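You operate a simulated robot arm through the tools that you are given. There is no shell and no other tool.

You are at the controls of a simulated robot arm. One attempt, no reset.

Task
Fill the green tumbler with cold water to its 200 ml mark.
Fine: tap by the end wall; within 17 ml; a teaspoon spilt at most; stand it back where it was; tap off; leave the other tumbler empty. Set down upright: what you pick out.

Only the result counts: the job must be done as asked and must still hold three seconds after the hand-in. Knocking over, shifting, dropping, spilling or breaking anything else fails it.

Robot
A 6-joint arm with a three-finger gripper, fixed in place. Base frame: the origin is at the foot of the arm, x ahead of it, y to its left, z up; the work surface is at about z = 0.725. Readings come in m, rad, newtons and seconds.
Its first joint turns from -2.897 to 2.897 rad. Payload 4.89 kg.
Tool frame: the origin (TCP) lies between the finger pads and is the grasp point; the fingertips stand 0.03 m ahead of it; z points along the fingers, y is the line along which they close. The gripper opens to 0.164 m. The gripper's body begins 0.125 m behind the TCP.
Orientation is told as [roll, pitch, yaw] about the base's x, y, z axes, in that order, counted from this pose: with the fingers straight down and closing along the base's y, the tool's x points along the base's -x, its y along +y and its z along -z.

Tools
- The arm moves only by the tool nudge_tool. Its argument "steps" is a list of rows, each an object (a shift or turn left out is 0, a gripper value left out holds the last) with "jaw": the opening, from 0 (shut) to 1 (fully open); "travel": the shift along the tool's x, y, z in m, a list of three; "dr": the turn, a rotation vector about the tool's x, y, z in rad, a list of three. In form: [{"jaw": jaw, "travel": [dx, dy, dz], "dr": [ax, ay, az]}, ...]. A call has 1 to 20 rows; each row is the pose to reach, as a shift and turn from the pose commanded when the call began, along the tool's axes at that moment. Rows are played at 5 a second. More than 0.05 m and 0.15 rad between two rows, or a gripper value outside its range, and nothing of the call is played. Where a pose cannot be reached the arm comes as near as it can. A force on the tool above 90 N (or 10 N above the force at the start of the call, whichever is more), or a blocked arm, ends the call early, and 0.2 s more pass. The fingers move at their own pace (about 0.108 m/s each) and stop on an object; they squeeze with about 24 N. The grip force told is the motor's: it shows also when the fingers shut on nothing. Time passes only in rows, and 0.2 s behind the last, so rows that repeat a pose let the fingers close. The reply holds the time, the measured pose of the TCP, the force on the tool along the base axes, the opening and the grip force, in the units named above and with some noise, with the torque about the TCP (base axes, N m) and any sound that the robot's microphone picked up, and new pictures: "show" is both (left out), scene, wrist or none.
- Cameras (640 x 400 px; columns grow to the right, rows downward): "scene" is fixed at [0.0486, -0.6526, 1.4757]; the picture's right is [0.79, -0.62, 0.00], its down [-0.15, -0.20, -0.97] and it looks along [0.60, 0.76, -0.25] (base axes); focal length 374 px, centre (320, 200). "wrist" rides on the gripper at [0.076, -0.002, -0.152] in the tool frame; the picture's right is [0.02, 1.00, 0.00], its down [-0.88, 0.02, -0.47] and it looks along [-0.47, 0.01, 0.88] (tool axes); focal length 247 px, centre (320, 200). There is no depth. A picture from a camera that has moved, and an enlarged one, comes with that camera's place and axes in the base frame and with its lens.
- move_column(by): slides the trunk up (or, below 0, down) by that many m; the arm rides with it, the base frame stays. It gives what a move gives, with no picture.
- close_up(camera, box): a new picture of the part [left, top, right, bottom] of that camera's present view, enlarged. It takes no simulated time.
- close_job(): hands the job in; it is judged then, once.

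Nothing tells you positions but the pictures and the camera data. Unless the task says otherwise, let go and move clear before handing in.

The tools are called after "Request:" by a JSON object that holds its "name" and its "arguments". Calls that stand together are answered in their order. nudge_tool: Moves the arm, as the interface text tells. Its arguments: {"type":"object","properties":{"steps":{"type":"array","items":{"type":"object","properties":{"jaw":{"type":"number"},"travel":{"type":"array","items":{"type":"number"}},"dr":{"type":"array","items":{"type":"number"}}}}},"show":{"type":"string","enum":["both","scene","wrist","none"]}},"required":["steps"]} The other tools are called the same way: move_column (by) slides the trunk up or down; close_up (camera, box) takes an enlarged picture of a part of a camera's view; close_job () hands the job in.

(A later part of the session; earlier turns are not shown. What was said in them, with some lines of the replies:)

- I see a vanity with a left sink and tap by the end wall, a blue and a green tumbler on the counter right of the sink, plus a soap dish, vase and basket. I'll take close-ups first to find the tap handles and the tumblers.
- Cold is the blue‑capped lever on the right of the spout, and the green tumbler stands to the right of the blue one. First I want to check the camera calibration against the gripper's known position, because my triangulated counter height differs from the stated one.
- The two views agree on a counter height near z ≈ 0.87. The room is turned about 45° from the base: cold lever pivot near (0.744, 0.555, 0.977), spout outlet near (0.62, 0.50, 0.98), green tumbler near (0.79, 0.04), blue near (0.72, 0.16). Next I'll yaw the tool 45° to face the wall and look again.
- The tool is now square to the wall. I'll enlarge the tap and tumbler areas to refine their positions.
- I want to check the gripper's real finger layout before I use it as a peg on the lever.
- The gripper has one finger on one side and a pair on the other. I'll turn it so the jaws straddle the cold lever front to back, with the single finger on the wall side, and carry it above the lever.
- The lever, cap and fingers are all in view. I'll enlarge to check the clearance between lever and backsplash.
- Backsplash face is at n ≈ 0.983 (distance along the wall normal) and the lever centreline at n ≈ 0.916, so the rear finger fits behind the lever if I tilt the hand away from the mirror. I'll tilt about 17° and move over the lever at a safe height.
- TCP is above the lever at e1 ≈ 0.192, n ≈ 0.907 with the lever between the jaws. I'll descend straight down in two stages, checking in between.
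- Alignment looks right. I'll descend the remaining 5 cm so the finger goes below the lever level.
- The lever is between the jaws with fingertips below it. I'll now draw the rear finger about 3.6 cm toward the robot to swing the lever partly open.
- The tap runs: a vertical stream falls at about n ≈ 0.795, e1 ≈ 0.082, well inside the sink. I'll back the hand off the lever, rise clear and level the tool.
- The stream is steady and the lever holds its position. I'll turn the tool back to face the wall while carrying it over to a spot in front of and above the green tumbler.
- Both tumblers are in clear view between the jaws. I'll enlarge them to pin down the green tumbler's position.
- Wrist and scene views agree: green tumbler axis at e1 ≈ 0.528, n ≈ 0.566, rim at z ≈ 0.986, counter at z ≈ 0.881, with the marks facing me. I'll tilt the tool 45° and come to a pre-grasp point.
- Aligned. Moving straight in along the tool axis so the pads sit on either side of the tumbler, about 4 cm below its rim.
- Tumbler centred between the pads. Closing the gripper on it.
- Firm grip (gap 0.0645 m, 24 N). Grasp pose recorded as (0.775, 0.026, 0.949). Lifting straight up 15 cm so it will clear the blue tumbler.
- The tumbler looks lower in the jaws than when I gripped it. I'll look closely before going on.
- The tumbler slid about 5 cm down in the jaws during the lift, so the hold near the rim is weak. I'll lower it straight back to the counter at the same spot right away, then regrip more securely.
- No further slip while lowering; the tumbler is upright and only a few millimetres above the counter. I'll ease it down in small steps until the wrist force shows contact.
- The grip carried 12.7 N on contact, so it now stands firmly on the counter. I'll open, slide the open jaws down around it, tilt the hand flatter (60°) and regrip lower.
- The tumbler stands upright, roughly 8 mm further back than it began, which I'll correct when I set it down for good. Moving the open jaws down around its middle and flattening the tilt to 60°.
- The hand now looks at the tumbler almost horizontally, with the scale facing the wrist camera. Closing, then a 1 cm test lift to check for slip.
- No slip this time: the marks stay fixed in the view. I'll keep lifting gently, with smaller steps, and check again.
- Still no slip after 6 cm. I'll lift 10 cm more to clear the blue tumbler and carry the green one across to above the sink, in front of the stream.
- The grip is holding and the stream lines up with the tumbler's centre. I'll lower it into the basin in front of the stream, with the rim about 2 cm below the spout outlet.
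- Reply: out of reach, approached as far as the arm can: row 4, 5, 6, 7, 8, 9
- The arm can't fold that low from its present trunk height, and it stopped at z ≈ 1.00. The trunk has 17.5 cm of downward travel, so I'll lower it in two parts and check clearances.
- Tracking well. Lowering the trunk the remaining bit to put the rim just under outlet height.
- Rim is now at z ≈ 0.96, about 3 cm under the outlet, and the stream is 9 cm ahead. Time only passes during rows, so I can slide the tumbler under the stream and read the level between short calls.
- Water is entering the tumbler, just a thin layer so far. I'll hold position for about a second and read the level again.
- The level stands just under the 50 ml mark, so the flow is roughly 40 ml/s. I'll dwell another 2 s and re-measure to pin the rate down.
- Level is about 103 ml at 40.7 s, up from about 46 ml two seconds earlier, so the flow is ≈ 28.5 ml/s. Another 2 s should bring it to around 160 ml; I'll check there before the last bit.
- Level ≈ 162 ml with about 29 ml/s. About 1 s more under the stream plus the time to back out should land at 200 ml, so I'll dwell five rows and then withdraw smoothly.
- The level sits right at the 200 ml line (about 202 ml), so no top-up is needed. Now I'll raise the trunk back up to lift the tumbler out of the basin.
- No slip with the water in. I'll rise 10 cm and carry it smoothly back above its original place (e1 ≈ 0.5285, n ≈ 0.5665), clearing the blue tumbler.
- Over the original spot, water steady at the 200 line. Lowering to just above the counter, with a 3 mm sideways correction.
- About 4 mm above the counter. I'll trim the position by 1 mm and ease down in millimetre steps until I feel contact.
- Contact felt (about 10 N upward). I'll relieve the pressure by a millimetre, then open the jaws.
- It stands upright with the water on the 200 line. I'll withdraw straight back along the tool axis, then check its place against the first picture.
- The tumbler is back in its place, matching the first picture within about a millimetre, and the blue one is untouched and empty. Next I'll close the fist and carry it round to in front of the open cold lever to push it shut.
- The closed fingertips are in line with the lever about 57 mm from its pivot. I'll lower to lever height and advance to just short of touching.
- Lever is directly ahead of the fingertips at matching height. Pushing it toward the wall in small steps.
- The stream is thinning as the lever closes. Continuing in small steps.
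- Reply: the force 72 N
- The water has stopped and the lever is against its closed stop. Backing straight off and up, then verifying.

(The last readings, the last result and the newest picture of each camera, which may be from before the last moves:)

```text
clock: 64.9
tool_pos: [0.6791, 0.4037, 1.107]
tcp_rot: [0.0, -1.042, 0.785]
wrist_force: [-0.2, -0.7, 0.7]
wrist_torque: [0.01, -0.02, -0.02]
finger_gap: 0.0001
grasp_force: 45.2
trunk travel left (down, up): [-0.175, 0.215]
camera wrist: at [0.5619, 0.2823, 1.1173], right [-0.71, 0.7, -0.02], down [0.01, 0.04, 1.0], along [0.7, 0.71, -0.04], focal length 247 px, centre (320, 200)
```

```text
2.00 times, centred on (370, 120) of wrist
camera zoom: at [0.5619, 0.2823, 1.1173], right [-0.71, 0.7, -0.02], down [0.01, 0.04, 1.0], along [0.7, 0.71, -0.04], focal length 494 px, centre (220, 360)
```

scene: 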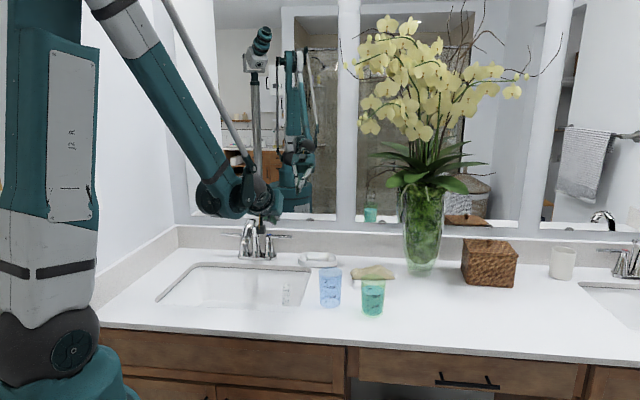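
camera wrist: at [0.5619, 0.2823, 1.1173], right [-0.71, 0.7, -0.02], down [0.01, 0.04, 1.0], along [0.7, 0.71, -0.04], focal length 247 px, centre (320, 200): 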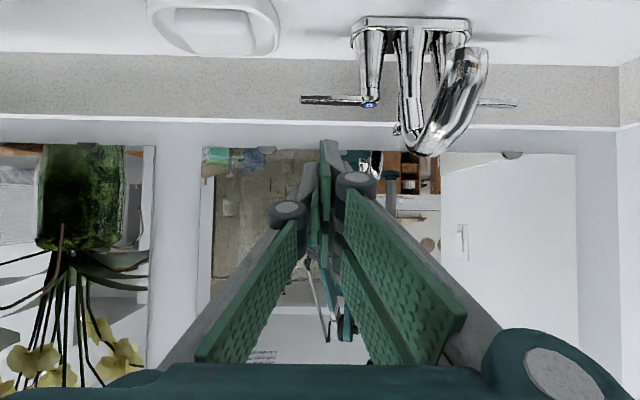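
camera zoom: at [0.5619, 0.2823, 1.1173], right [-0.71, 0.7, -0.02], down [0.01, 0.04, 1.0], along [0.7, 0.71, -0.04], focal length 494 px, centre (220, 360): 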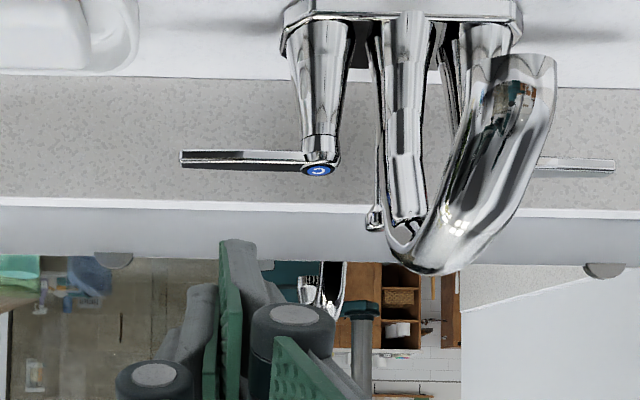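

Everything checks out: tap lever shut with no stream, green tumbler upright in its place at the 200 line, blue tumbler empty and unmoved. I'll retreat a little further, relax the gripper and confirm it stays that way.

Request:
{"name": "nudge_tool", "arguments": {"steps": [{"jaw": 0.2, "travel": [-0.0173, 0, -0.0302]}, {"travel": [-0.0345, 0, -0.0604]}, {"travel": [-0.0345, 0, -0.0604]}, {"travel": [-0.0345, 0, -0.0604]}, {"travel": [-0.0345, 0, -0.0604]}], "show": "scene"}}

Request:
{"name": "close_up", "arguments": {"camera": "scene", "box": [200, 210, 420, 330]}}

```text
clock: 66.1
tool_pos: [0.6535, 0.3801, 1.1662]
tcp_rot: [-0.001, -1.042, 0.785]
wrist_force: [0.4, 0.2, 1.0]
wrist_torque: [-0.01, 0.0, -0.01]
finger_gap: 0.0328
grasp_force: 0.1
trunk travel left (down, up): [-0.175, 0.215]
```

scene: 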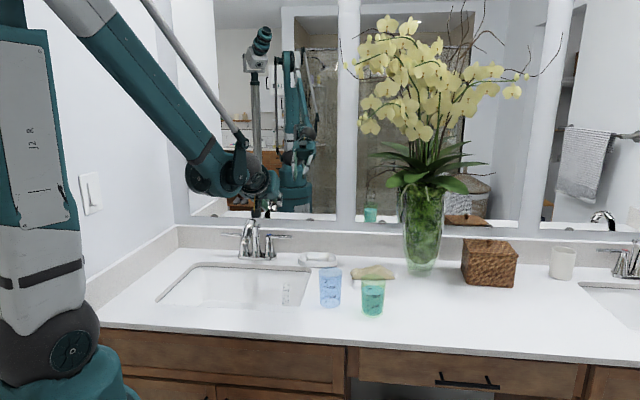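

```text
2.91 times, centred on (310, 270) of scene
camera zoom: at [0.0486, -0.6526, 1.4757], right [0.79, -0.62, 0.0], down [-0.15, -0.2, -0.97], along [0.6, 0.76, -0.25], focal length 1089 px, centre (349, -4)
```

zoom: 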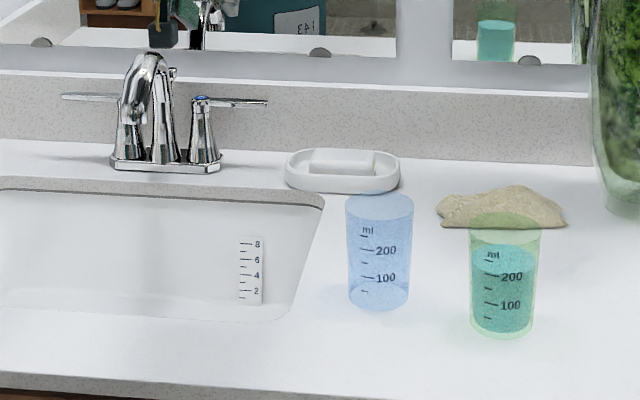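

The scene is steady: tap off, green tumbler standing upright in its original place and filled to the 200 ml mark, blue tumbler empty, counter dry, arm clear. Handing the job in.

Request:
{"name": "close_job", "arguments": {}}

```text
The job is handed in.
```

The green tumbler is filled with cold water to its 200 ml mark. It stands upright in its original place, within about a millimetre of the first picture.

- **Level:** I read about 202 ml against the tumbler's own scale.
- **Tap:** I used the cold lever of the tap by the end wall. It is shut, and no water ran in the pictures taken after I closed it.
- **Spills:** I saw no water on the counter; everything that missed the tumbler fell into the sink.
- **Other things:** The blue tumbler is empty and was not moved. The soap dish, cloth and vase were not touched.

On the first lift, while still empty, the green tumbler slid about 5 cm down in the gripper. I set it back on the counter and regripped it with the hand tilted flatter, and it did not slip again. The tumbler is turned slightly about its own axis compared with the start.

The job is handed in, but I have not been told the judged result.
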